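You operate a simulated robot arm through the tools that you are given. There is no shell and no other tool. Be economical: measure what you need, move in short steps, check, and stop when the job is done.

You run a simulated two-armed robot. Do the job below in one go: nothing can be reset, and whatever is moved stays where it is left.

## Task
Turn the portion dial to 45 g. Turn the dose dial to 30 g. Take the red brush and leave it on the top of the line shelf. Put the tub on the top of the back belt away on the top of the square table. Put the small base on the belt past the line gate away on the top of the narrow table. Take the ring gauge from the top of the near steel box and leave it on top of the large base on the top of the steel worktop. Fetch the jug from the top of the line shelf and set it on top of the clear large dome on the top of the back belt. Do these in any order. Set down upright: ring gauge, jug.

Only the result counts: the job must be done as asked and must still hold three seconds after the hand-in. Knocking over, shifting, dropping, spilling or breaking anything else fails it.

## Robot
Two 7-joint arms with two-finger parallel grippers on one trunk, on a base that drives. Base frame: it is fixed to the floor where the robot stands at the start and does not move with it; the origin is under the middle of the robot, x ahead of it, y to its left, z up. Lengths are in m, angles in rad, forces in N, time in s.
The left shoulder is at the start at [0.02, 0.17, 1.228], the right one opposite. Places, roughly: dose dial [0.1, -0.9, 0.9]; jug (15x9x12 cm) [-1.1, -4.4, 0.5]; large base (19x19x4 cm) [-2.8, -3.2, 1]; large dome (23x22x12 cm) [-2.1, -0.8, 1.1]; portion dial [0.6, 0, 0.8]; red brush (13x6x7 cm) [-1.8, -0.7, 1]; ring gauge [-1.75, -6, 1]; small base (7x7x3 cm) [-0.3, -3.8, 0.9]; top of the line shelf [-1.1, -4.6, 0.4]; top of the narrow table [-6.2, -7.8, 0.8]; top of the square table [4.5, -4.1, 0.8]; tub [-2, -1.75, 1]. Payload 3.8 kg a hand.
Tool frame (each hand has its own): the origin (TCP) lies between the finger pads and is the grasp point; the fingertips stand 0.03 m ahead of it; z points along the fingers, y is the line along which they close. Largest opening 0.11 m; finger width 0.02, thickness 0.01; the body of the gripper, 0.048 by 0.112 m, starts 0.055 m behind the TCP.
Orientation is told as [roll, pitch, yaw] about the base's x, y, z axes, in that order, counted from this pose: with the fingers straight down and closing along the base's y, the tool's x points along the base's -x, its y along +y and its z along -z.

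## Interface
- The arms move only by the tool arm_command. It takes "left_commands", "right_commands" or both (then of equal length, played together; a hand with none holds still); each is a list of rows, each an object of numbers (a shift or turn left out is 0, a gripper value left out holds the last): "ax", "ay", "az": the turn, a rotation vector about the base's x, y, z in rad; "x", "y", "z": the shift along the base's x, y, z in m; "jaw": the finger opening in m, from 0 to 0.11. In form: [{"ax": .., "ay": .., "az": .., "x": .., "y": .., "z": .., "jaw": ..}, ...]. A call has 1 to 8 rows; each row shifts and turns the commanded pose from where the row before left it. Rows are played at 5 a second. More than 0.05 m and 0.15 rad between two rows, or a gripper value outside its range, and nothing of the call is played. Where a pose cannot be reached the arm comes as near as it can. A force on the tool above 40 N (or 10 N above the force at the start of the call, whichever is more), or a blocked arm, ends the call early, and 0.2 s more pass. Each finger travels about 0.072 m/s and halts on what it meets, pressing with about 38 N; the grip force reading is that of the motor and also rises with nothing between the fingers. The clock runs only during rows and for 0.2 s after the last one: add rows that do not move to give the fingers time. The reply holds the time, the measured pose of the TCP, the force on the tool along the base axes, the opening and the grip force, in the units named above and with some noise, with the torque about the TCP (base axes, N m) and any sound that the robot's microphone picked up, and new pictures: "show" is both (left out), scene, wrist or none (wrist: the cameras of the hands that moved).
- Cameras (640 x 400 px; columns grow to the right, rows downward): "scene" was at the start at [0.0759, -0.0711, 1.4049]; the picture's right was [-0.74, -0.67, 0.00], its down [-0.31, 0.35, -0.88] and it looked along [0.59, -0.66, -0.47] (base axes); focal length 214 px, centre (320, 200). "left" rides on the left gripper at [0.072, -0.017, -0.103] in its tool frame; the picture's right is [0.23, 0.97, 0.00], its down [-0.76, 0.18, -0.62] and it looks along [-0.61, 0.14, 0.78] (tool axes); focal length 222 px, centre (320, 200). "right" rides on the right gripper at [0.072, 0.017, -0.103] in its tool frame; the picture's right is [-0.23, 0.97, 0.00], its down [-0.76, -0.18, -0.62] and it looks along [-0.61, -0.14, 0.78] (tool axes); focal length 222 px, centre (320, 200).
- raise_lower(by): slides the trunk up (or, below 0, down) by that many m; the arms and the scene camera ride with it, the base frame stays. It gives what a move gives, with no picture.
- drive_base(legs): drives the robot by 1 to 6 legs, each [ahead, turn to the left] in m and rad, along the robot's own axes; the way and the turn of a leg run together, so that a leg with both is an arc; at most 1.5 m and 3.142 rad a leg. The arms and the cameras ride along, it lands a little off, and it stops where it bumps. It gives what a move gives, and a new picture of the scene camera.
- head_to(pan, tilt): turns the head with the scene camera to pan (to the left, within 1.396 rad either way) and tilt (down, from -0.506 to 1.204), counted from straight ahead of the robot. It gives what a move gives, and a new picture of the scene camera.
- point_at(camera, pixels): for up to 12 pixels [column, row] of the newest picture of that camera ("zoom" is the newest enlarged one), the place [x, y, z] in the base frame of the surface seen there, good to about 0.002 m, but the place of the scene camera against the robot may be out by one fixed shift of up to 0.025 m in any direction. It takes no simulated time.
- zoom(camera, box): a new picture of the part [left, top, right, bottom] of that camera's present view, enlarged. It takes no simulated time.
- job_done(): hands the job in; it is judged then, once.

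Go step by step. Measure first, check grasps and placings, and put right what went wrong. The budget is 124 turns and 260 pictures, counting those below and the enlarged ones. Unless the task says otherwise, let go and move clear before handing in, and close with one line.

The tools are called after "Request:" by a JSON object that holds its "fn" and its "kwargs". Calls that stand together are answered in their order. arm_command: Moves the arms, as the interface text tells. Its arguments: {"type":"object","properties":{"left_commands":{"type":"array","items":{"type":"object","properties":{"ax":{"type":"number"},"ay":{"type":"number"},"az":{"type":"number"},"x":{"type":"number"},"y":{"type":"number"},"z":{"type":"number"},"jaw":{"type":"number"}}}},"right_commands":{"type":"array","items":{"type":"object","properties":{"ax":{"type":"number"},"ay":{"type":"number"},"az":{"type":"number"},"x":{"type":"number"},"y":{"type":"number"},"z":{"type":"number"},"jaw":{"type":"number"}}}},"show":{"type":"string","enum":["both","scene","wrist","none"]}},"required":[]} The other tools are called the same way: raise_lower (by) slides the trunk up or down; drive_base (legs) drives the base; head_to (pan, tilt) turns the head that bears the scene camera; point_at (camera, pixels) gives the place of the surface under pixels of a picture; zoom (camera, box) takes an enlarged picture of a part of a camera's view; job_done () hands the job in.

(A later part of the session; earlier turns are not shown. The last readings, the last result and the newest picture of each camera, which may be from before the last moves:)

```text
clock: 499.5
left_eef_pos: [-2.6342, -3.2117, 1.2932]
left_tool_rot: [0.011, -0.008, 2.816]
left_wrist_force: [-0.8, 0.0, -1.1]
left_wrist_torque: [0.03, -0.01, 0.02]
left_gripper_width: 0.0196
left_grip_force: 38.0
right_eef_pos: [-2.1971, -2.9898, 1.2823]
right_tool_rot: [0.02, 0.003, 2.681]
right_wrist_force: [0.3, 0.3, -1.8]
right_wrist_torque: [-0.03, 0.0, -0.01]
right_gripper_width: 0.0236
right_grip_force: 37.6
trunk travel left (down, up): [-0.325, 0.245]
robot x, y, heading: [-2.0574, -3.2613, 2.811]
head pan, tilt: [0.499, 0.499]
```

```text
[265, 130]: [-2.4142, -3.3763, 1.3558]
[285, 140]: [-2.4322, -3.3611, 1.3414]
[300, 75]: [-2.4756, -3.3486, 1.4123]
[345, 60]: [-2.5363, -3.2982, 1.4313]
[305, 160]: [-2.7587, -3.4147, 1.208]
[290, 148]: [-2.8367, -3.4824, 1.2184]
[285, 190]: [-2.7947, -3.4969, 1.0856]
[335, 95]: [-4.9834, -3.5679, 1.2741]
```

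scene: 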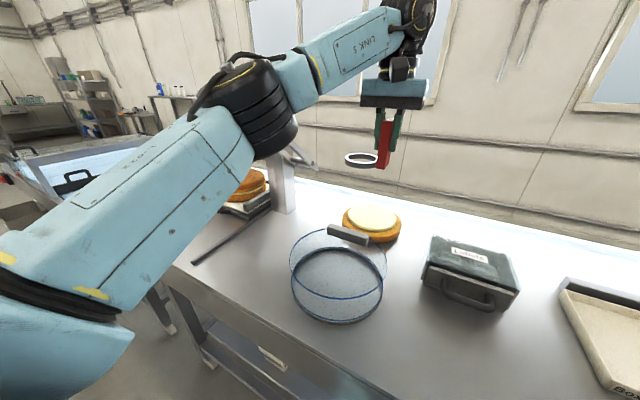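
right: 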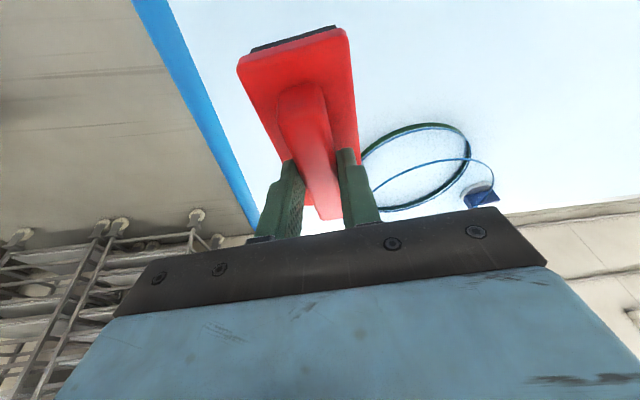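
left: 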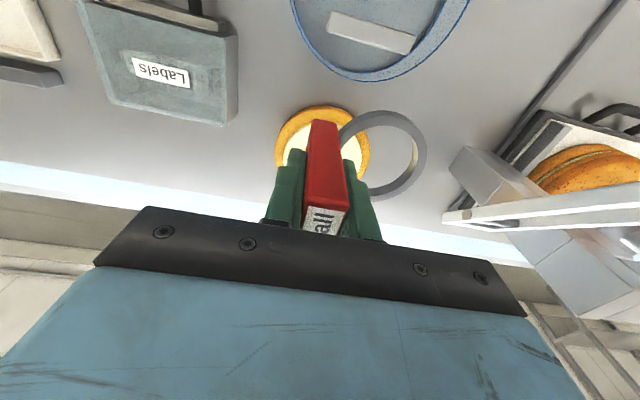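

Request:
{"fn": "head_to", "kwargs": {"pan": 0.0, "tilt": 1.2}}

Request:
{"fn": "point_at", "kwargs": {"camera": "scene", "pixels": [[320, 200], [320, 220], [320, 235], [320, 250], [320, 270], [320, 300], [200, 250], [440, 250], [320, 180], [200, 220], [440, 220], [320, 340]]}}

```text
clock: 500.6
left_eef_pos: [-2.6346, -3.2111, 1.2932]
left_tool_rot: [0.01, -0.007, 2.816]
left_wrist_force: [0.1, -0.7, -1.0]
left_wrist_torque: [0.01, -0.02, 0.02]
left_gripper_width: 0.0194
left_grip_force: 37.9
right_eef_pos: [-2.1971, -2.9905, 1.2829]
right_tool_rot: [0.019, 0.002, 2.682]
right_wrist_force: [-0.2, 0.0, -1.1]
right_wrist_torque: [0.01, -0.04, 0.01]
right_gripper_width: 0.0231
right_grip_force: 37.8
trunk travel left (down, up): [-0.325, 0.245]
robot x, y, heading: [-2.0586, -3.2605, 2.81]
head pan, tilt: [0.0, 1.201]
```

scene: 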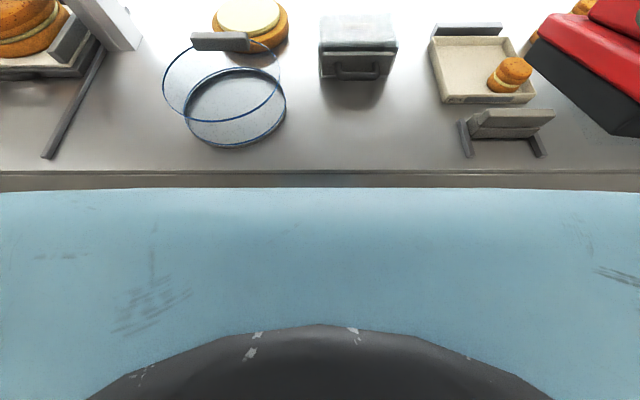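

```text
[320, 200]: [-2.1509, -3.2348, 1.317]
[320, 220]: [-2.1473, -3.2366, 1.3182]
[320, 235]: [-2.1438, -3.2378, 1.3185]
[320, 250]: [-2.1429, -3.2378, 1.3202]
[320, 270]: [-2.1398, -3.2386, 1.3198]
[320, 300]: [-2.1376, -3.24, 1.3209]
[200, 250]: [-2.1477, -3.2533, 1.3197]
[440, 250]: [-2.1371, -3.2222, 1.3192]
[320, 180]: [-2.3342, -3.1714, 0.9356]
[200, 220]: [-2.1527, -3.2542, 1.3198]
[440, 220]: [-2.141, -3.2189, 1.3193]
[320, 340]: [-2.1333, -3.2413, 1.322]
```

Torso clearance to the worktop edge is ample: the torso front is ≈0.1 m ahead of the axis and the edge is at 0.28 m. I'll ease 0.06 m closer.

Request:
{"fn": "drive_base", "kwargs": {"legs": [[0.065, 0]]}}

Request:
{"fn": "arm_command", "kwargs": {"left_commands": [{"x": -0.02, "y": 0.005}, {"x": -0.02, "y": 0.005}, {"x": -0.025, "y": 0.008}, {"z": -0.04}, {"z": -0.04}, {"z": -0.03}], "show": "wrist"}}

```text
clock: 501.6
left_eef_pos: [-2.6971, -3.1901, 1.2923]
left_tool_rot: [0.011, -0.005, 2.817]
left_wrist_force: [0.2, 0.4, -1.8]
left_wrist_torque: [-0.04, -0.02, 0.04]
left_gripper_width: 0.0199
left_grip_force: 38.0
right_eef_pos: [-2.2606, -2.9697, 1.2833]
right_tool_rot: [0.02, 0.005, 2.683]
right_wrist_force: [0.0, -0.1, -2.4]
right_wrist_torque: [-0.02, -0.06, -0.01]
right_gripper_width: 0.023
right_grip_force: 38.0
trunk travel left (down, up): [-0.325, 0.245]
robot x, y, heading: [-2.122, -3.2379, 2.814]
head pan, tilt: [0.0, 1.201]
```

scene: 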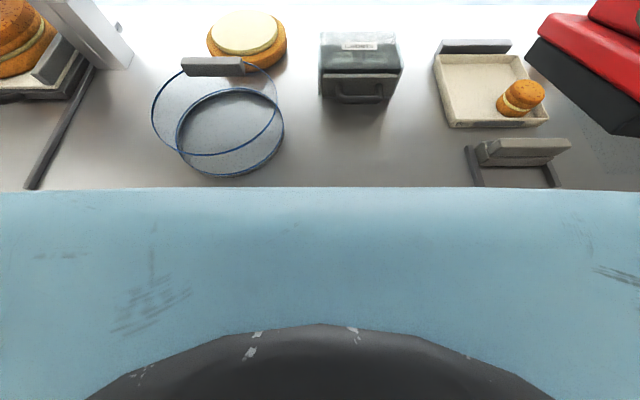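

```text
clock: 503.0
left_eef_pos: [-2.7191, -3.1878, 1.1782]
left_tool_rot: [0.01, -0.007, 2.818]
left_wrist_force: [0.5, -0.4, -1.0]
left_wrist_torque: [0.04, -0.04, -0.03]
left_gripper_width: 0.0195
left_grip_force: 37.9
left hand out of reach, approached as far as the arm can: row 2, 3
right_eef_pos: [-2.2598, -2.9715, 1.2832]
right_tool_rot: [0.02, 0.001, 2.682]
right_wrist_force: [0.5, 0.7, -1.9]
right_wrist_torque: [-0.01, -0.01, 0.03]
right_gripper_width: 0.0233
right_grip_force: 37.7
trunk travel left (down, up): [-0.325, 0.245]
robot x, y, heading: [-2.1218, -3.2387, 2.816]
head pan, tilt: [0.0, 1.201]
```

left: 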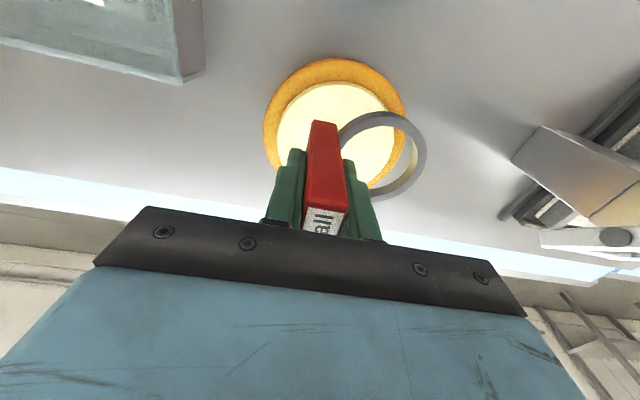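

Request:
{"fn": "point_at", "kwargs": {"camera": "left", "pixels": [[335, 62], [267, 125], [403, 105], [290, 120], [340, 90], [398, 105], [280, 170], [372, 190]]}}

```text
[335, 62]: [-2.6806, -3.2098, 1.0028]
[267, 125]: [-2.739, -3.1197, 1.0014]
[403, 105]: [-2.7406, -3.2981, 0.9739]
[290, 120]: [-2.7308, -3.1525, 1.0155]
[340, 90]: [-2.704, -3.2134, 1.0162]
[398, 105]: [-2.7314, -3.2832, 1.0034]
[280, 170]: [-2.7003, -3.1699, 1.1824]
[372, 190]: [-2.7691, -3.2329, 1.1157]
```

Request:
{"fn": "arm_command", "kwargs": {"left_commands": [{"z": -0.03}, {"z": -0.03}, {"x": -0.022, "y": 0.013}, {"x": -0.022, "y": 0.013}, {"z": -0.02}], "show": "wrist"}}

```text
clock: 504.2
left_eef_pos: [-2.7586, -3.1645, 1.0978]
left_tool_rot: [0.01, -0.007, 2.817]
left_wrist_force: [-0.5, -0.9, -0.8]
left_wrist_torque: [0.0, -0.03, -0.01]
left_gripper_width: 0.0196
left_grip_force: 37.9
left hand out of reach, approached as far as the arm can: row 4
right_eef_pos: [-2.2609, -2.9701, 1.2826]
right_tool_rot: [0.022, 0.001, 2.683]
right_wrist_force: [0.2, 0.1, -0.5]
right_wrist_torque: [-0.02, -0.03, 0.0]
right_gripper_width: 0.0232
right_grip_force: 38.4
trunk travel left (down, up): [-0.325, 0.245]
robot x, y, heading: [-2.122, -3.2439, 2.813]
head pan, tilt: [0.0, 1.201]
```

left: 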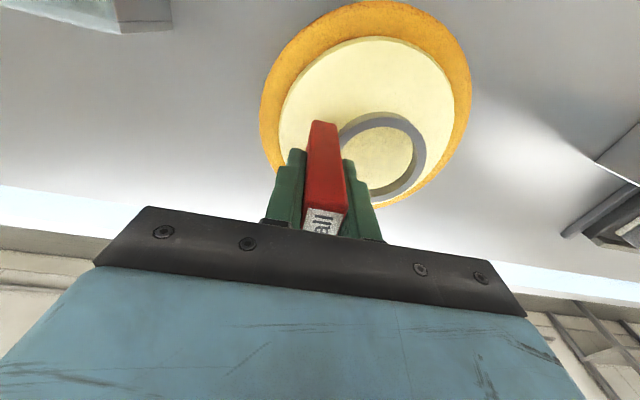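

Request:
{"fn": "point_at", "kwargs": {"camera": "left", "pixels": [[380, 6], [264, 105], [467, 90], [455, 150], [385, 42], [285, 120], [450, 110], [425, 185], [383, 118], [420, 160], [372, 185]]}}

```text
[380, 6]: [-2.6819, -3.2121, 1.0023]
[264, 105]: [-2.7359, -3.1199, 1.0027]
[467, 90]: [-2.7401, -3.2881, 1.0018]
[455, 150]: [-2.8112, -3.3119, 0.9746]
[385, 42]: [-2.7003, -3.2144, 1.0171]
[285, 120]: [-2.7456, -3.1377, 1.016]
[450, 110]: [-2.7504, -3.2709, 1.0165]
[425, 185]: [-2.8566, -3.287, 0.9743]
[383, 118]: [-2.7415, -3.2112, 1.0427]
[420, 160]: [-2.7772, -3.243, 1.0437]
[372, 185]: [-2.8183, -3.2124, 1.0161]
```

The ring is centred over the cream top with 15 mm to go. I'll lower, release and rise.

Request:
{"fn": "arm_command", "kwargs": {"left_commands": [{"z": -0.009}, {"z": -0.006}], "show": "none"}}

Request:
{"fn": "arm_command", "kwargs": {"left_commands": [{"jaw": 0.04}, {"jaw": 0.06}, {}, {"z": 0.04}, {"z": 0.04}, {"z": 0.04}], "show": "wrist"}}

```text
clock: 504.8
left_eef_pos: [-2.7576, -3.1621, 1.0817]
left_tool_rot: [0.011, -0.005, 2.816]
left_wrist_force: [-0.2, 0.5, -0.4]
left_wrist_torque: [-0.04, -0.02, 0.0]
left_gripper_width: 0.0196
left_grip_force: 37.6
right_eef_pos: [-2.2591, -2.9694, 1.2836]
right_tool_rot: [0.02, 0.001, 2.683]
right_wrist_force: [-0.1, 0.1, -0.7]
right_wrist_torque: [0.0, 0.02, 0.02]
right_gripper_width: 0.0231
right_grip_force: 37.6
trunk travel left (down, up): [-0.325, 0.245]
robot x, y, heading: [-2.1175, -3.2392, 2.814]
head pan, tilt: [0.0, 1.201]
```

```text
clock: 506.2
left_eef_pos: [-2.7451, -3.1713, 1.202]
left_tool_rot: [0.01, -0.007, 2.817]
left_wrist_force: [0.7, 0.3, -0.2]
left_wrist_torque: [-0.03, 0.0, 0.0]
left_gripper_width: 0.0602
left_grip_force: 0.2
left hand out of reach, approached as far as the arm can: row 5, 6
right_eef_pos: [-2.2575, -2.9693, 1.2837]
right_tool_rot: [0.022, 0.001, 2.683]
right_wrist_force: [0.2, 0.6, -1.1]
right_wrist_torque: [-0.04, 0.03, 0.0]
right_gripper_width: 0.0233
right_grip_force: 38.0
trunk travel left (down, up): [-0.325, 0.245]
robot x, y, heading: [-2.1188, -3.2395, 2.814]
head pan, tilt: [0.0, 1.201]
```

left: 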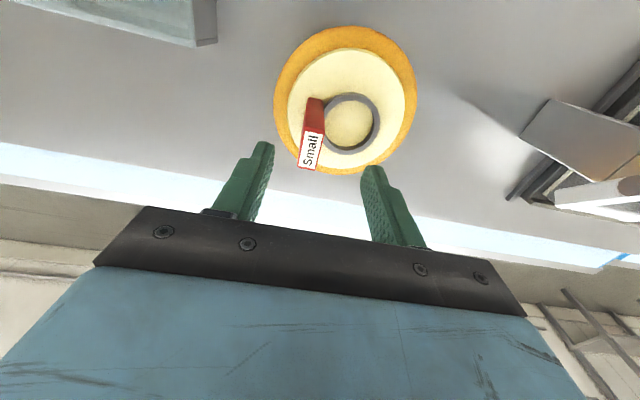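

The ring gauge stands flat on the large base. I'll retract and drive to the shelf for the brush and jug.

Request:
{"fn": "arm_command", "kwargs": {"left_commands": [{"x": 0.045, "y": -0.015, "z": 0.01}, {"x": 0.045, "y": -0.015}, {"x": 0.045, "y": -0.015}, {"x": 0.045, "y": -0.015}, {"x": 0.045, "y": -0.015}, {"x": 0.045, "y": -0.015, "jaw": 0.11}], "show": "none"}}

Request:
{"fn": "drive_base", "kwargs": {"legs": [[-0.35, 0], [0, 1.567], [0.95, 0], [0, 1.585]]}}

Request:
{"fn": "head_to", "kwargs": {"pan": 0.0, "tilt": 0.6}}

```text
clock: 507.6
left_eef_pos: [-2.4738, -3.2638, 1.2101]
left_tool_rot: [0.01, -0.006, 2.817]
left_wrist_force: [-1.2, 0.1, -0.3]
left_wrist_torque: [-0.01, 0.0, -0.01]
left_gripper_width: 0.1102
left_grip_force: 0.0
right_eef_pos: [-2.2577, -2.97, 1.2836]
right_tool_rot: [0.02, 0.003, 2.683]
right_wrist_force: [-0.3, 0.1, -1.3]
right_wrist_torque: [-0.03, 0.04, 0.01]
right_gripper_width: 0.0233
right_grip_force: 37.8
trunk travel left (down, up): [-0.325, 0.245]
robot x, y, heading: [-2.1211, -3.2428, 2.818]
head pan, tilt: [0.0, 1.201]
```

```text
clock: 521.9
left_eef_pos: [-1.7477, -4.205, 1.211]
left_tool_rot: [0.009, -0.006, -0.33]
left_wrist_force: [0.3, 0.2, -1.2]
left_wrist_torque: [0.01, -0.01, 0.0]
left_gripper_width: 0.1099
left_grip_force: 0.0
right_eef_pos: [-1.9654, -4.4962, 1.283]
right_tool_rot: [0.021, 0.001, -0.465]
right_wrist_force: [-0.3, 0.5, -1.6]
right_wrist_torque: [-0.01, -0.01, 0.02]
right_gripper_width: 0.0231
right_grip_force: 37.9
trunk travel left (down, up): [-0.325, 0.245]
robot x, y, heading: [-2.1033, -4.2263, -0.334]
head pan, tilt: [0.0, 1.201]
```

scene: 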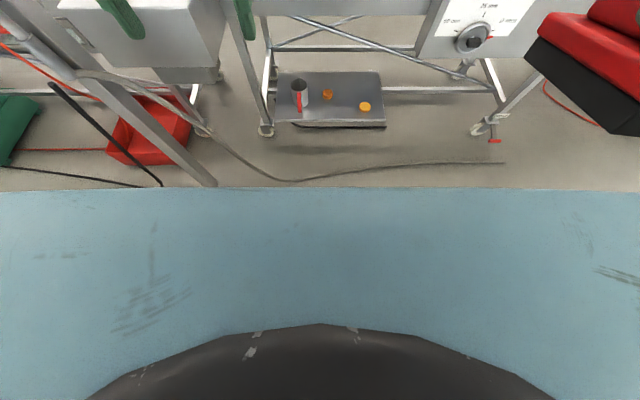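

```text
clock: 522.9
left_eef_pos: [-1.7482, -4.2045, 1.2113]
left_tool_rot: [0.012, -0.009, -0.331]
left_wrist_force: [0.6, 0.0, -0.7]
left_wrist_torque: [0.04, -0.01, -0.02]
left_gripper_width: 0.1099
left_grip_force: 0.0
right_eef_pos: [-1.965, -4.4971, 1.2833]
right_tool_rot: [0.021, 0.001, -0.464]
right_wrist_force: [-0.9, 0.7, -2.0]
right_wrist_torque: [0.0, 0.05, 0.01]
right_gripper_width: 0.0233
right_grip_force: 37.8
trunk travel left (down, up): [-0.325, 0.245]
robot x, y, heading: [-2.0998, -4.2226, -0.335]
head pan, tilt: [0.0, 0.6]
```

scene: 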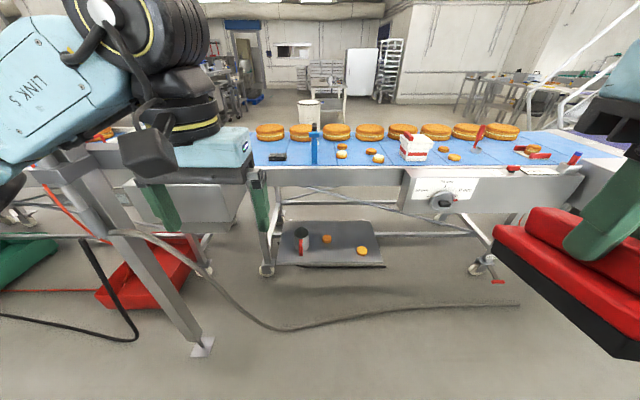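

Request:
{"fn": "point_at", "kwargs": {"camera": "scene", "pixels": [[200, 345], [140, 250], [80, 170], [330, 186], [390, 186], [282, 265], [384, 265], [380, 222], [300, 232], [301, 250], [326, 239], [362, 251]]}}

Request:
{"fn": "zoom", "kwargs": {"camera": "scene", "box": [240, 160, 440, 290]}}

```text
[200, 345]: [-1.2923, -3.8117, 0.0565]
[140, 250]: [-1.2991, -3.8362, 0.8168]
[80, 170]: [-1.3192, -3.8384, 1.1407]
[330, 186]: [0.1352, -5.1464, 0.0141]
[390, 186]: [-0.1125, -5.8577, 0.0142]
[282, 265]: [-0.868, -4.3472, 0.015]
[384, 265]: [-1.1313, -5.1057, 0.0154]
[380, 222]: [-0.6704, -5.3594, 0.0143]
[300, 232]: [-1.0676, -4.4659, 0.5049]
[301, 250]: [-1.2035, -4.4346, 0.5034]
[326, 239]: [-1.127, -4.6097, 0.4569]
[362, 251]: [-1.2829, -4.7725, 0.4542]
```

```text
3.08 times, centred on (340, 225) of scene
```

zoom: 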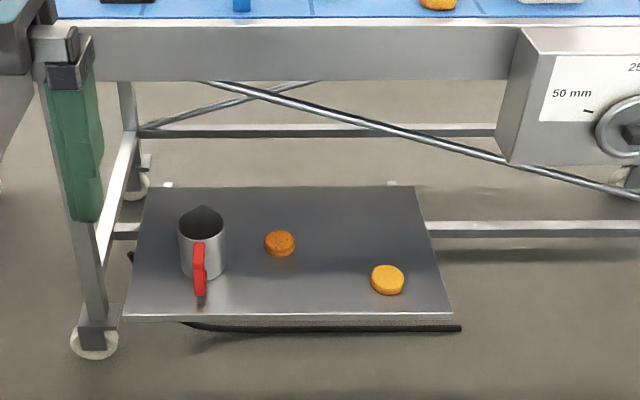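

Request:
{"fn": "point_at", "kwargs": {"camera": "zoom", "pixels": [[330, 70], [200, 72], [480, 72], [330, 30], [130, 314], [448, 312], [155, 192], [413, 190], [300, 300], [200, 215], [200, 250], [510, 150]]}}

```text
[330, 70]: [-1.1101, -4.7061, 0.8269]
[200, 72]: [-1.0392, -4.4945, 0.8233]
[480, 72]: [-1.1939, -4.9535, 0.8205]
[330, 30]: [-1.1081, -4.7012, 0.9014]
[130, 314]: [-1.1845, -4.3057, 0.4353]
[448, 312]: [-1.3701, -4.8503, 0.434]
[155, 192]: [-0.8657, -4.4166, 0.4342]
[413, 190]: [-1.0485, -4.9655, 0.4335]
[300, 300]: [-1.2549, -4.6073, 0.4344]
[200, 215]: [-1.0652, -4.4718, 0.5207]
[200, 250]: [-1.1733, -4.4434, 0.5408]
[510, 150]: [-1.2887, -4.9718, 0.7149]
```

Request:
{"fn": "point_at", "kwargs": {"camera": "scene", "pixels": [[290, 328], [400, 314], [500, 303], [240, 305]]}}

Request:
{"fn": "drive_base", "kwargs": {"legs": [[0, -0.2], [0.456, 0], [0, 0.206]]}}

Request:
{"fn": "head_to", "kwargs": {"pan": 0.0, "tilt": 0.95}}

```text
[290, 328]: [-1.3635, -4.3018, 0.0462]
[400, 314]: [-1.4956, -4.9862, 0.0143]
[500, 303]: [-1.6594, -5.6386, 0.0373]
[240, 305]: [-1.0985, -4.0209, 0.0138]
```

```text
clock: 527.2
left_eef_pos: [-1.3544, -4.4371, 1.21]
left_tool_rot: [0.01, -0.007, -0.328]
left_wrist_force: [-0.1, 0.4, 1.3]
left_wrist_torque: [-0.01, 0.02, -0.02]
left_gripper_width: 0.1099
left_grip_force: 0.0
right_eef_pos: [-1.5735, -4.7303, 1.2832]
right_tool_rot: [0.023, 0.003, -0.464]
right_wrist_force: [-0.5, -0.2, -0.6]
right_wrist_torque: [0.01, 0.03, -0.01]
right_gripper_width: 0.0228
right_grip_force: 38.3
trunk travel left (down, up): [-0.325, 0.245]
robot x, y, heading: [-1.7107, -4.4602, -0.329]
head pan, tilt: [0.0, 0.6]
```

scene: 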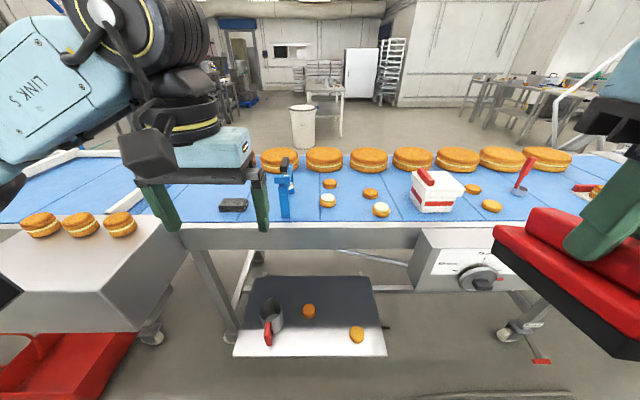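

```text
clock: 528.0
left_eef_pos: [-1.3547, -4.4393, 1.2095]
left_tool_rot: [0.011, -0.008, -0.329]
left_wrist_force: [1.0, -0.4, 0.2]
left_wrist_torque: [0.03, 0.03, -0.03]
left_gripper_width: 0.11
left_grip_force: 0.1
right_eef_pos: [-1.573, -4.7306, 1.2835]
right_tool_rot: [0.021, 0.001, -0.464]
right_wrist_force: [0.6, 1.2, -1.3]
right_wrist_torque: [-0.01, -0.02, 0.01]
right_gripper_width: 0.0231
right_grip_force: 38.1
trunk travel left (down, up): [-0.325, 0.245]
robot x, y, heading: [-1.7113, -4.4599, -0.336]
head pan, tilt: [0.0, 0.949]
```

scene: 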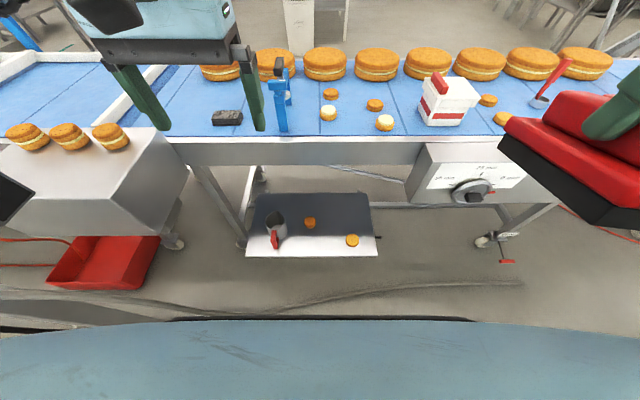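

Request:
{"fn": "point_at", "kwargs": {"camera": "scene", "pixels": [[150, 170], [150, 215], [40, 190], [110, 235], [110, 165], [183, 170], [415, 200], [540, 200], [410, 190], [270, 240], [285, 215]]}}

Request:
{"fn": "head_to", "kwargs": {"pan": 0.9, "tilt": 0.7}}

```text
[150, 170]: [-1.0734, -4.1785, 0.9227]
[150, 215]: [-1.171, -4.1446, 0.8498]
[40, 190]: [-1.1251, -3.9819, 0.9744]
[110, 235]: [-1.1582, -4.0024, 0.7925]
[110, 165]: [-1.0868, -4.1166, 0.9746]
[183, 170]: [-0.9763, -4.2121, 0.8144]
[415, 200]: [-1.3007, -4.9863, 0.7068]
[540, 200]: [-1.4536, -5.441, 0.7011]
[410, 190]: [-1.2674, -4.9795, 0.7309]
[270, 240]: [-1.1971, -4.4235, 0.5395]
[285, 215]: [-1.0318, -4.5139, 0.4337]
```

```text
clock: 529.2
left_eef_pos: [-1.3545, -4.4379, 1.2093]
left_tool_rot: [0.01, -0.009, -0.33]
left_wrist_force: [-0.3, -0.1, -0.2]
left_wrist_torque: [0.0, -0.03, -0.01]
left_gripper_width: 0.1099
left_grip_force: 0.1
right_eef_pos: [-1.5743, -4.732, 1.2827]
right_tool_rot: [0.021, 0.003, -0.465]
right_wrist_force: [-0.2, -0.3, -0.7]
right_wrist_torque: [-0.02, 0.01, 0.0]
right_gripper_width: 0.0232
right_grip_force: 37.9
trunk travel left (down, up): [-0.325, 0.245]
robot x, y, heading: [-1.7098, -4.4639, -0.337]
head pan, tilt: [0.901, 0.7]
5 turns are left
```

scene: 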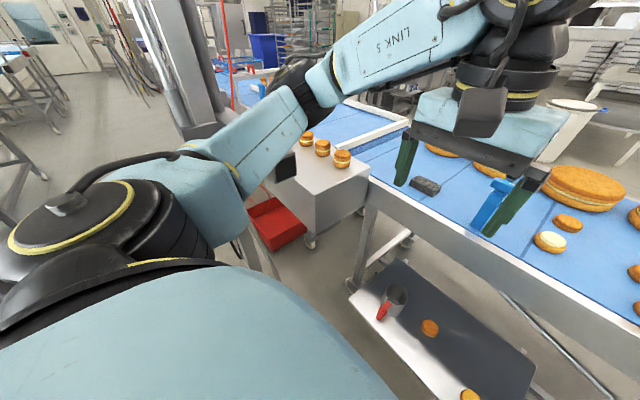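

Only five turns are left, so I'm combining steps. I'll ease forward, lower the trunk, hover the brush just above its free spot on the shelf with the forward tilt, and bring the left hand over the jug's wall.

Request:
{"fn": "drive_base", "kwargs": {"legs": [[0.08, 0]]}}

Request:
{"fn": "raise_lower", "kwargs": {"by": -0.1}}

Request:
{"fn": "arm_command", "kwargs": {"right_commands": [{"az": 0.136, "x": 0.0192, "y": 0.0062, "z": -0.045}, {"ax": -0.0465, "ay": -0.132, "x": 0.0192, "y": 0.0062, "z": -0.045}, {"ax": -0.0465, "ay": -0.132, "x": 0.0192, "y": 0.0062, "z": -0.045}, {"x": 0.0192, "y": 0.0062, "z": -0.045}, {"x": 0.0192, "y": 0.0062, "z": -0.045}, {"x": 0.0192, "y": 0.0062, "z": -0.045}, {"x": 0.0192, "y": 0.0062, "z": -0.045}, {"x": 0.0192, "y": 0.0062, "z": -0.045}], "show": "none"}}

Request:
{"fn": "arm_command", "kwargs": {"right_commands": [{"x": 0.0192, "y": 0.0062, "z": -0.045}, {"x": 0.0192, "y": 0.0062, "z": -0.045}, {"x": 0.0192, "y": 0.0062, "z": -0.045}, {"x": 0.0192, "y": 0.0062, "z": -0.045}, {"x": 0.0192, "y": 0.0062, "z": -0.045}, {"x": 0.0192, "y": 0.0062, "z": -0.045}, {"z": -0.022}], "show": "wrist"}}

Request:
{"fn": "arm_command", "kwargs": {"left_commands": [{"x": 0.0153, "y": -0.0037, "z": -0.045, "jaw": 0.06}, {"x": 0.0153, "y": -0.0037, "z": -0.045}, {"x": 0.0153, "y": -0.0037, "z": -0.045}, {"x": 0.0153, "y": -0.0037, "z": -0.045}, {"x": 0.0153, "y": -0.0037, "z": -0.045}, {"x": 0.0153, "y": -0.0037, "z": -0.045}, {"x": 0.0153, "y": -0.0037, "z": -0.045}, {"x": 0.0153, "y": -0.0037, "z": -0.045}], "show": "none"}}

Request:
{"fn": "arm_command", "kwargs": {"left_commands": [{"x": 0.0153, "y": -0.0037, "z": -0.045}, {"x": 0.0153, "y": -0.0037, "z": -0.044}], "show": "wrist"}}

Request:
{"fn": "head_to", "kwargs": {"pan": 0.1, "tilt": 1.0}}

Request:
{"fn": "point_at", "kwargs": {"camera": "left", "pixels": [[320, 100], [300, 120], [280, 140], [320, 140], [360, 120], [340, 60], [260, 100], [380, 100], [320, 180], [300, 60], [240, 140], [400, 140]]}}

Request:
{"fn": "point_at", "kwargs": {"camera": "right", "pixels": [[150, 60], [200, 40], [250, 20], [400, 60], [450, 100], [500, 60], [420, 150], [200, 120]]}}

```text
clock: 530.3
left_eef_pos: [-1.279, -4.4658, 1.2105]
left_tool_rot: [0.011, -0.008, -0.331]
left_wrist_force: [0.1, 0.2, -0.3]
left_wrist_torque: [-0.02, 0.01, 0.01]
left_gripper_width: 0.1099
left_grip_force: 0.0
right_eef_pos: [-1.4977, -4.7566, 1.2831]
right_tool_rot: [0.02, 0.003, -0.464]
right_wrist_force: [0.0, -1.1, -1.1]
right_wrist_torque: [-0.01, 0.0, -0.03]
right_gripper_width: 0.0232
right_grip_force: 38.2
trunk travel left (down, up): [-0.325, 0.245]
robot x, y, heading: [-1.6347, -4.486, -0.331]
head pan, tilt: [0.901, 0.7]
```

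scene: 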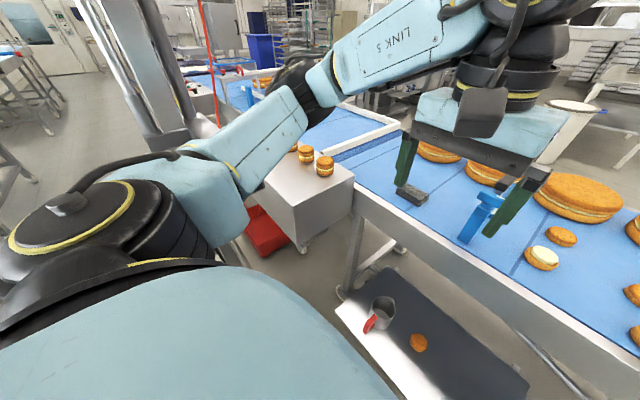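

```text
clock: 531.6
left_eef_pos: [-1.2798, -4.4659, 1.11]
left_tool_rot: [0.009, -0.006, -0.331]
left_wrist_force: [0.5, -0.3, -0.1]
left_wrist_torque: [0.0, 0.01, 0.01]
left_gripper_width: 0.1099
left_grip_force: 0.1
right_eef_pos: [-1.4977, -4.7576, 1.1838]
right_tool_rot: [0.021, 0.003, -0.465]
right_wrist_force: [0.3, 0.1, -1.4]
right_wrist_torque: [0.0, 0.0, -0.02]
right_gripper_width: 0.023
right_grip_force: 38.0
trunk travel left (down, up): [-0.225, 0.345]
robot x, y, heading: [-1.6335, -4.4849, -0.336]
head pan, tilt: [0.901, 0.7]
```

```text
clock: 533.4
left_eef_pos: [-1.2804, -4.4646, 1.1108]
left_tool_rot: [0.009, -0.008, -0.328]
left_wrist_force: [0.4, -0.2, -0.3]
left_wrist_torque: [0.03, -0.01, -0.01]
left_gripper_width: 0.1101
left_grip_force: 0.1
right_eef_pos: [-1.3266, -4.707, 0.8325]
right_tool_rot: [0.017, -0.281, -0.326]
right_wrist_force: [0.3, 0.6, -1.8]
right_wrist_torque: [0.03, 0.01, 0.01]
right_gripper_width: 0.0231
right_grip_force: 38.2
right hand out of reach, approached as far as the arm can: row 3
trunk travel left (down, up): [-0.225, 0.345]
robot x, y, heading: [-1.6318, -4.4859, -0.333]
head pan, tilt: [0.901, 0.7]
```

```text
clock: 535.0
left_eef_pos: [-1.2801, -4.4654, 1.1109]
left_tool_rot: [0.008, -0.007, -0.329]
left_wrist_force: [0.2, -0.4, 0.5]
left_wrist_torque: [0.0, -0.02, -0.03]
left_gripper_width: 0.11
left_grip_force: 0.1
right_eef_pos: [-1.211, -4.6695, 0.5389]
right_tool_rot: [0.019, -0.28, -0.326]
right_wrist_force: [0.2, 0.5, -1.5]
right_wrist_torque: [-0.04, 0.03, 0.01]
right_gripper_width: 0.0231
right_grip_force: 38.0
trunk travel left (down, up): [-0.225, 0.345]
robot x, y, heading: [-1.6345, -4.4875, -0.328]
head pan, tilt: [0.901, 0.7]
```

right: 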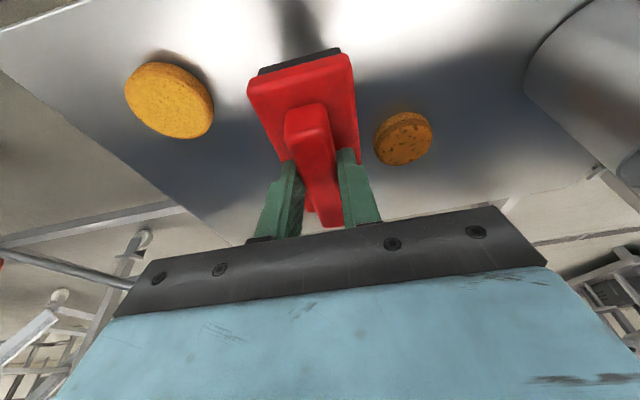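

```text
clock: 536.8
left_eef_pos: [-1.1578, -4.4928, 0.747]
left_tool_rot: [0.009, -0.006, -0.332]
left_wrist_force: [0.0, 0.4, 0.0]
left_wrist_torque: [0.02, 0.0, 0.01]
left_gripper_width: 0.0601
left_grip_force: 0.0
right_eef_pos: [-1.2106, -4.6711, 0.5401]
right_tool_rot: [0.019, -0.278, -0.328]
right_wrist_force: [-0.5, -0.3, -1.7]
right_wrist_torque: [0.0, 0.01, -0.03]
right_gripper_width: 0.0232
right_grip_force: 38.3
trunk travel left (down, up): [-0.225, 0.345]
robot x, y, heading: [-1.6358, -4.4867, -0.331]
head pan, tilt: [0.901, 0.7]
```

```text
clock: 537.4
left_eef_pos: [-1.1283, -4.5038, 0.6612]
left_tool_rot: [0.009, -0.006, -0.329]
left_wrist_force: [-0.5, -0.1, 0.4]
left_wrist_torque: [-0.01, 0.01, 0.0]
left_gripper_width: 0.0599
left_grip_force: 0.1
right_eef_pos: [-1.2095, -4.6708, 0.5395]
right_tool_rot: [0.019, -0.277, -0.327]
right_wrist_force: [0.2, 0.1, -2.4]
right_wrist_torque: [0.0, -0.01, -0.01]
right_gripper_width: 0.023
right_grip_force: 37.7
trunk travel left (down, up): [-0.225, 0.345]
robot x, y, heading: [-1.6375, -4.4832, -0.333]
head pan, tilt: [0.901, 0.7]
```

left: 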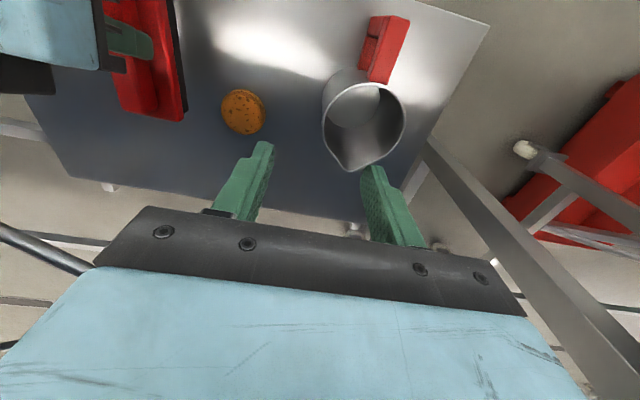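

```text
clock: 538.6
left_eef_pos: [-1.127, -4.5023, 0.6617]
left_tool_rot: [0.01, -0.008, -0.33]
left_wrist_force: [-0.2, -1.1, 0.3]
left_wrist_torque: [0.0, 0.03, 0.0]
left_gripper_width: 0.0603
left_grip_force: 0.1
right_eef_pos: [-1.2104, -4.6713, 0.539]
right_tool_rot: [0.019, -0.28, -0.328]
right_wrist_force: [0.8, 0.5, -1.2]
right_wrist_torque: [0.02, 0.01, -0.04]
right_gripper_width: 0.0233
right_grip_force: 37.8
trunk travel left (down, up): [-0.225, 0.345]
robot x, y, heading: [-1.6346, -4.4843, -0.332]
head pan, tilt: [0.099, 1.0]
```

scene: 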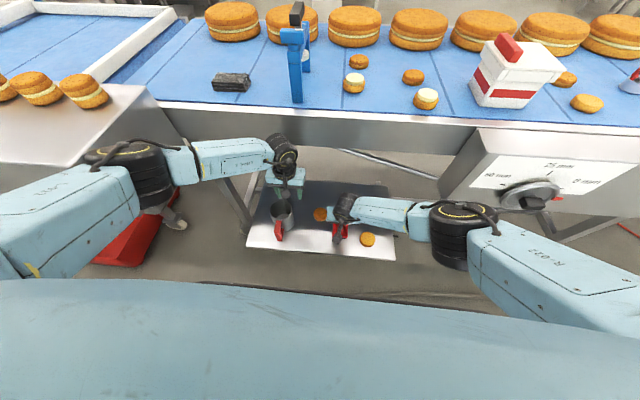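

```text
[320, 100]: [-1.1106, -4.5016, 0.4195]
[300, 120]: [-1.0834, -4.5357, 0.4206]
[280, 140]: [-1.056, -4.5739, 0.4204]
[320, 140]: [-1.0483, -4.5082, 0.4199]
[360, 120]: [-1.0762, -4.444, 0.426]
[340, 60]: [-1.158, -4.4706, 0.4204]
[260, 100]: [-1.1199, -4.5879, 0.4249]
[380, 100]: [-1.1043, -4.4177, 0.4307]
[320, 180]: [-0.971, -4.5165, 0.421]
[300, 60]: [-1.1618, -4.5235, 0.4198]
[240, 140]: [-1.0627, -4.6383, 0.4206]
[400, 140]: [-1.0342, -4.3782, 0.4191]
```

```text
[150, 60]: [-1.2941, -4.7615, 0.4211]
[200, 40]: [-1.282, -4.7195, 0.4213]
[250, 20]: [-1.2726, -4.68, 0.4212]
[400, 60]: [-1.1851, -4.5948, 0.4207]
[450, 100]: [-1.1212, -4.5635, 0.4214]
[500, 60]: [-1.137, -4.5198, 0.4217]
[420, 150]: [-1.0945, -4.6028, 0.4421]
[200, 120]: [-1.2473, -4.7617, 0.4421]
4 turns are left
```

The brush hovers between the two cakes about 45 mm above the shelf (z 0.4205), and the left hand is over the jug's right wall. I'll set the brush down, grip and lift the jug, back out, and drive round to the end of the back belt by the dome.

Request:
{"fn": "arm_command", "kwargs": {"right_commands": [{"z": -0.023}, {"z": -0.0225}, {"jaw": 0.05}, {}, {"z": 0.03}, {"z": 0.04}, {"x": -0.015, "y": 0.005, "z": 0.045}, {"x": -0.015, "y": 0.005, "z": 0.045}], "show": "wrist"}}

Request:
{"fn": "arm_command", "kwargs": {"right_commands": [{"x": -0.0192, "y": -0.006, "z": 0.045}, {"x": -0.0192, "y": -0.006, "z": 0.045}, {"x": -0.0192, "y": -0.006, "z": 0.045}, {"x": -0.0192, "y": -0.006, "z": 0.045}, {"x": -0.0192, "y": -0.006, "z": 0.045}, {"x": -0.0192, "y": -0.006, "z": 0.045}, {"x": -0.0192, "y": -0.006, "z": 0.045}, {"x": -0.0192, "y": -0.006, "z": 0.045}], "show": "none"}}

Request:
{"fn": "arm_command", "kwargs": {"left_commands": [{"x": 0.002, "y": -0.001, "z": -0.042}, {"z": -0.042}, {"z": -0.0405}, {"jaw": 0.0}, {}, {}, {}, {"z": 0.03}], "show": "wrist"}}

Request:
{"fn": "arm_command", "kwargs": {"left_commands": [{"x": -0.0114, "y": 0.004, "z": 0.046}, {"x": -0.0114, "y": 0.004, "z": 0.046}, {"x": -0.0114, "y": 0.004, "z": 0.046}, {"x": -0.0114, "y": 0.004, "z": 0.046}, {"x": -0.0114, "y": 0.004, "z": 0.046}, {"x": -0.0114, "y": 0.004, "z": 0.046}, {"x": -0.0114, "y": 0.004, "z": 0.046}, {"x": -0.0114, "y": 0.004, "z": 0.046}], "show": "none"}}

Request:
{"fn": "arm_command", "kwargs": {"left_commands": [{"x": -0.0114, "y": 0.004, "z": 0.046}, {"x": -0.04, "y": 0.013}, {"x": -0.02, "y": 0.007}], "show": "none"}}

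Request:
{"fn": "zoom", "kwargs": {"camera": "scene", "box": [200, 160, 440, 300]}}

Request:
{"fn": "raise_lower", "kwargs": {"by": 0.3}}

Request:
{"fn": "drive_base", "kwargs": {"legs": [[-0.5, 0], [0, 1.61], [1.5, 0], [1.5, 0], [1.356, 0], [0, 1.548]]}}

Request:
{"fn": "drive_base", "kwargs": {"legs": [[1.087, 0], [0, 1.553]]}}

Request:
{"fn": "head_to", "kwargs": {"pan": 0.15, "tilt": 0.55}}

Request:
{"fn": "zoom", "kwargs": {"camera": "scene", "box": [220, 120, 420, 260]}}

Request:
{"fn": "point_at", "kwargs": {"camera": "zoom", "pixels": [[200, 150], [260, 150], [320, 150], [380, 150], [440, 150], [260, 200], [320, 200], [380, 200], [320, 250], [320, 300], [260, 250], [380, 250]]}}

```text
clock: 540.4
left_eef_pos: [-1.1278, -4.5038, 0.661]
left_tool_rot: [0.01, -0.007, -0.329]
left_wrist_force: [0.0, 0.3, 0.1]
left_wrist_torque: [-0.05, -0.01, -0.01]
left_gripper_width: 0.0601
left_grip_force: 0.1
right_eef_pos: [-1.2418, -4.6621, 0.6684]
right_tool_rot: [0.018, -0.28, -0.328]
right_wrist_force: [0.0, 0.4, 0.0]
right_wrist_torque: [0.02, -0.06, 0.02]
right_gripper_width: 0.0501
right_grip_force: 0.1
right hand out of reach, approached as far as the arm can: row 2
trunk travel left (down, up): [-0.225, 0.345]
robot x, y, heading: [-1.6337, -4.4848, -0.335]
head pan, tilt: [0.099, 1.0]
```

right: 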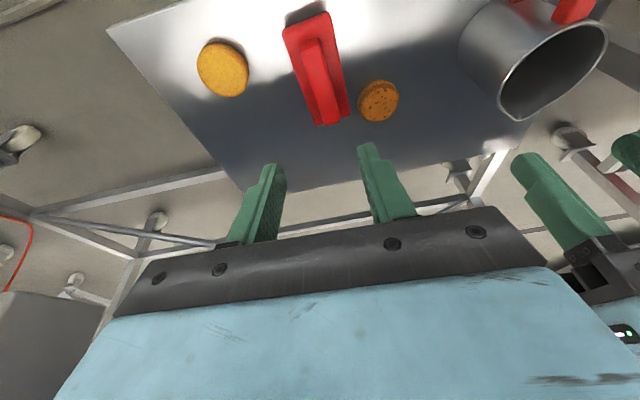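

```text
clock: 542.2
left_eef_pos: [-1.1291, -4.503, 0.6588]
left_tool_rot: [0.009, -0.007, -0.329]
left_wrist_force: [0.6, 0.5, 0.2]
left_wrist_torque: [-0.02, 0.02, 0.03]
left_gripper_width: 0.06
left_grip_force: 0.0
right_eef_pos: [-1.3951, -4.7078, 1.0274]
right_tool_rot: [0.016, -0.279, -0.326]
right_wrist_force: [0.4, -0.4, -0.3]
right_wrist_torque: [0.0, 0.0, -0.02]
right_gripper_width: 0.0498
right_grip_force: 0.0
trunk travel left (down, up): [-0.225, 0.345]
robot x, y, heading: [-1.6359, -4.4877, -0.333]
head pan, tilt: [0.099, 1.0]
```

```text
clock: 544.0
left_eef_pos: [-1.1235, -4.5014, 0.5683]
left_tool_rot: [0.01, -0.005, -0.33]
left_wrist_force: [-0.6, -0.7, -1.3]
left_wrist_torque: [-0.05, 0.02, 0.0]
left_gripper_width: 0.0024
left_grip_force: 37.9
right_eef_pos: [-1.3927, -4.7079, 1.0274]
right_tool_rot: [0.019, -0.28, -0.328]
right_wrist_force: [0.5, 0.5, 0.3]
right_wrist_torque: [0.01, 0.0, -0.01]
right_gripper_width: 0.0503
right_grip_force: 0.1
trunk travel left (down, up): [-0.225, 0.345]
robot x, y, heading: [-1.6343, -4.4865, -0.335]
head pan, tilt: [0.099, 1.0]
```

left: 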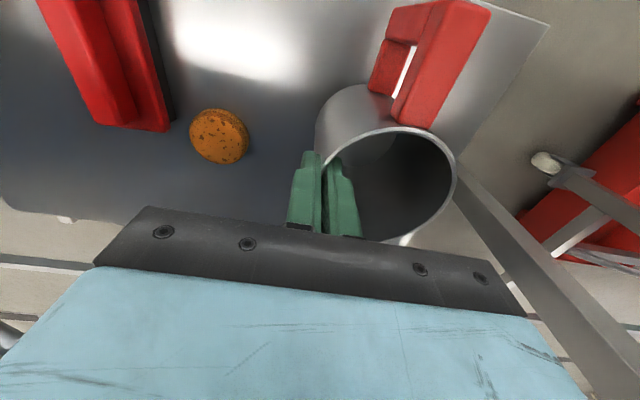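

```text
clock: 545.8
left_eef_pos: [-1.2165, -4.4699, 0.9356]
left_tool_rot: [0.01, -0.008, -0.33]
left_wrist_force: [0.0, -0.1, -1.7]
left_wrist_torque: [-0.1, 0.01, 0.0]
left_gripper_width: 0.0022
left_grip_force: 38.0
right_eef_pos: [-1.3938, -4.7084, 1.0267]
right_tool_rot: [0.019, -0.278, -0.328]
right_wrist_force: [-0.9, -0.6, -0.6]
right_wrist_torque: [0.0, -0.02, 0.01]
right_gripper_width: 0.05
right_grip_force: 0.1
trunk travel left (down, up): [-0.225, 0.345]
robot x, y, heading: [-1.635, -4.4856, -0.331]
head pan, tilt: [0.099, 1.0]
```

```text
clock: 546.6
left_eef_pos: [-1.2873, -4.4448, 0.9814]
left_tool_rot: [0.009, -0.007, -0.33]
left_wrist_force: [0.7, 0.5, -1.7]
left_wrist_torque: [-0.06, -0.02, 0.04]
left_gripper_width: 0.0024
left_grip_force: 38.0
right_eef_pos: [-1.3921, -4.7089, 1.0258]
right_tool_rot: [0.02, -0.279, -0.328]
right_wrist_force: [0.2, -0.4, -0.4]
right_wrist_torque: [-0.01, -0.02, -0.01]
right_gripper_width: 0.0499
right_grip_force: 0.2
trunk travel left (down, up): [-0.225, 0.345]
robot x, y, heading: [-1.6327, -4.4853, -0.335]
head pan, tilt: [0.099, 1.0]
```

```text
2.67 times, centred on (320, 230) of scene
```

zoom: 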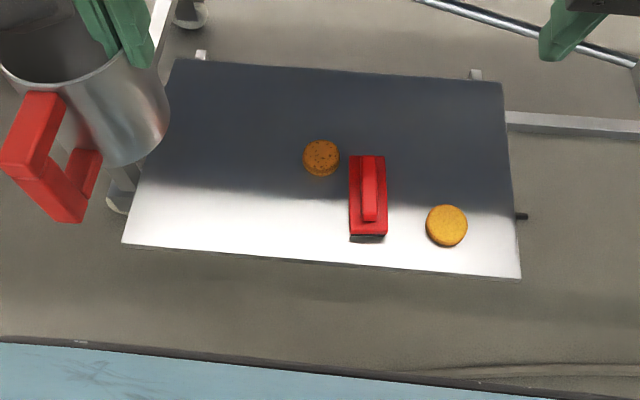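

```text
clock: 549.6
left_eef_pos: [-1.2871, -4.4452, 1.2815]
left_tool_rot: [0.01, -0.007, -0.33]
left_wrist_force: [0.0, 0.1, -1.5]
left_wrist_torque: [-0.08, -0.04, -0.02]
left_gripper_width: 0.0024
left_grip_force: 38.2
right_eef_pos: [-1.3928, -4.7082, 1.3267]
right_tool_rot: [0.02, -0.279, -0.33]
right_wrist_force: [-1.1, 0.0, 0.7]
right_wrist_torque: [-0.03, -0.03, 0.0]
right_gripper_width: 0.0502
right_grip_force: 0.1
trunk travel left (down, up): [-0.525, 0.045]
robot x, y, heading: [-1.6321, -4.485, -0.336]
head pan, tilt: [0.099, 1.0]
```

```text
clock: 580.8
left_eef_pos: [-1.2114, -0.1782, 1.2824]
left_tool_rot: [0.009, -0.006, 2.841]
left_wrist_force: [0.1, 0.0, -1.6]
left_wrist_torque: [0.05, 0.02, -0.04]
left_gripper_width: 0.0021
left_grip_force: 38.2
right_eef_pos: [-1.1146, 0.0884, 1.3258]
right_tool_rot: [0.018, -0.278, 2.845]
right_wrist_force: [-1.1, -0.8, 0.1]
right_wrist_torque: [-0.03, 0.01, 0.02]
right_gripper_width: 0.0504
right_grip_force: 0.0
trunk travel left (down, up): [-0.525, 0.045]
robot x, y, heading: [-0.8618, -0.1254, 2.839]
head pan, tilt: [0.099, 1.0]
```

scene: 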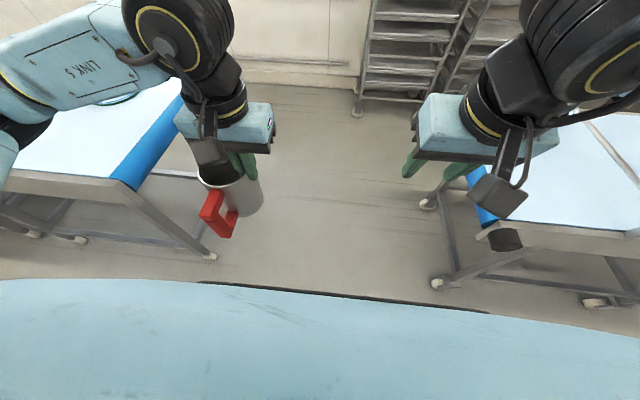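

```text
clock: 590.2
left_eef_pos: [-1.8631, -0.136, 1.2818]
left_tool_rot: [0.008, -0.007, -1.902]
left_wrist_force: [0.3, 0.6, -1.5]
left_wrist_torque: [-0.01, 0.13, 0.02]
left_gripper_width: 0.0022
left_grip_force: 37.9
right_eef_pos: [-2.1268, -0.0318, 1.3256]
right_tool_rot: [0.02, -0.278, -1.901]
right_wrist_force: [0.7, 0.1, 0.3]
right_wrist_torque: [-0.04, 0.01, -0.03]
right_gripper_width: 0.0502
right_grip_force: 0.1
trunk travel left (down, up): [-0.525, 0.045]
robot x, y, heading: [-1.903, 0.2094, -1.905]
head pan, tilt: [0.099, 1.0]
```

scene: 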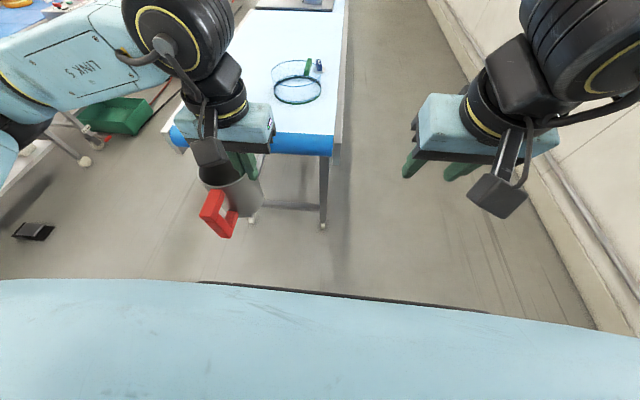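

```text
clock: 591.1
left_eef_pos: [-1.8651, -0.1368, 1.2811]
left_tool_rot: [0.009, -0.005, -1.901]
left_wrist_force: [-0.2, 1.1, -1.6]
left_wrist_torque: [0.0, 0.08, 0.0]
left_gripper_width: 0.0021
left_grip_force: 37.8
right_eef_pos: [-2.1288, -0.0324, 1.3277]
right_tool_rot: [0.02, -0.278, -1.9]
right_wrist_force: [0.7, -0.3, 0.0]
right_wrist_torque: [0.0, -0.02, 0.04]
right_gripper_width: 0.0505
right_grip_force: 0.1
trunk travel left (down, up): [-0.525, 0.045]
robot x, y, heading: [-1.9055, 0.211, -1.905]
head pan, tilt: [0.15, 0.55]
```

scene: 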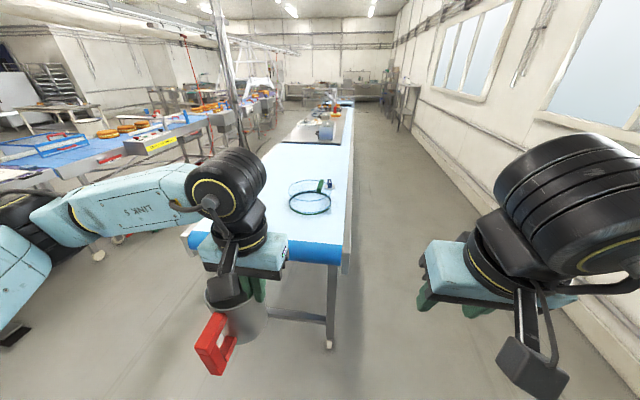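

```text
2.86 times, centred on (320, 190) of scene
```

zoom: 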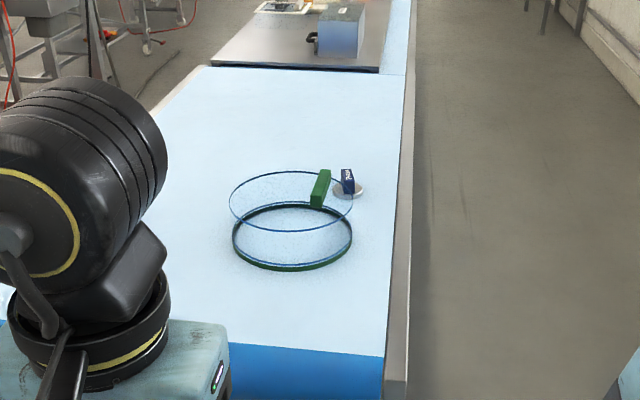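

```text
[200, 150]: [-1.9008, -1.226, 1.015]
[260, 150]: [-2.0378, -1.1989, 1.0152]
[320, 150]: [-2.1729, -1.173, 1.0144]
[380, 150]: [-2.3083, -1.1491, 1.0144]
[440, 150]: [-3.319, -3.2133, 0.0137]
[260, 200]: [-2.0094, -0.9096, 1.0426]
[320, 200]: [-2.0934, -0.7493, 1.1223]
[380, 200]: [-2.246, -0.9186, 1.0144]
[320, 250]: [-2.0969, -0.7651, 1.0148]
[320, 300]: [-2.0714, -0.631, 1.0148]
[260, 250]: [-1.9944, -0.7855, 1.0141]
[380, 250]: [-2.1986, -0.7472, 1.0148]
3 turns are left
```

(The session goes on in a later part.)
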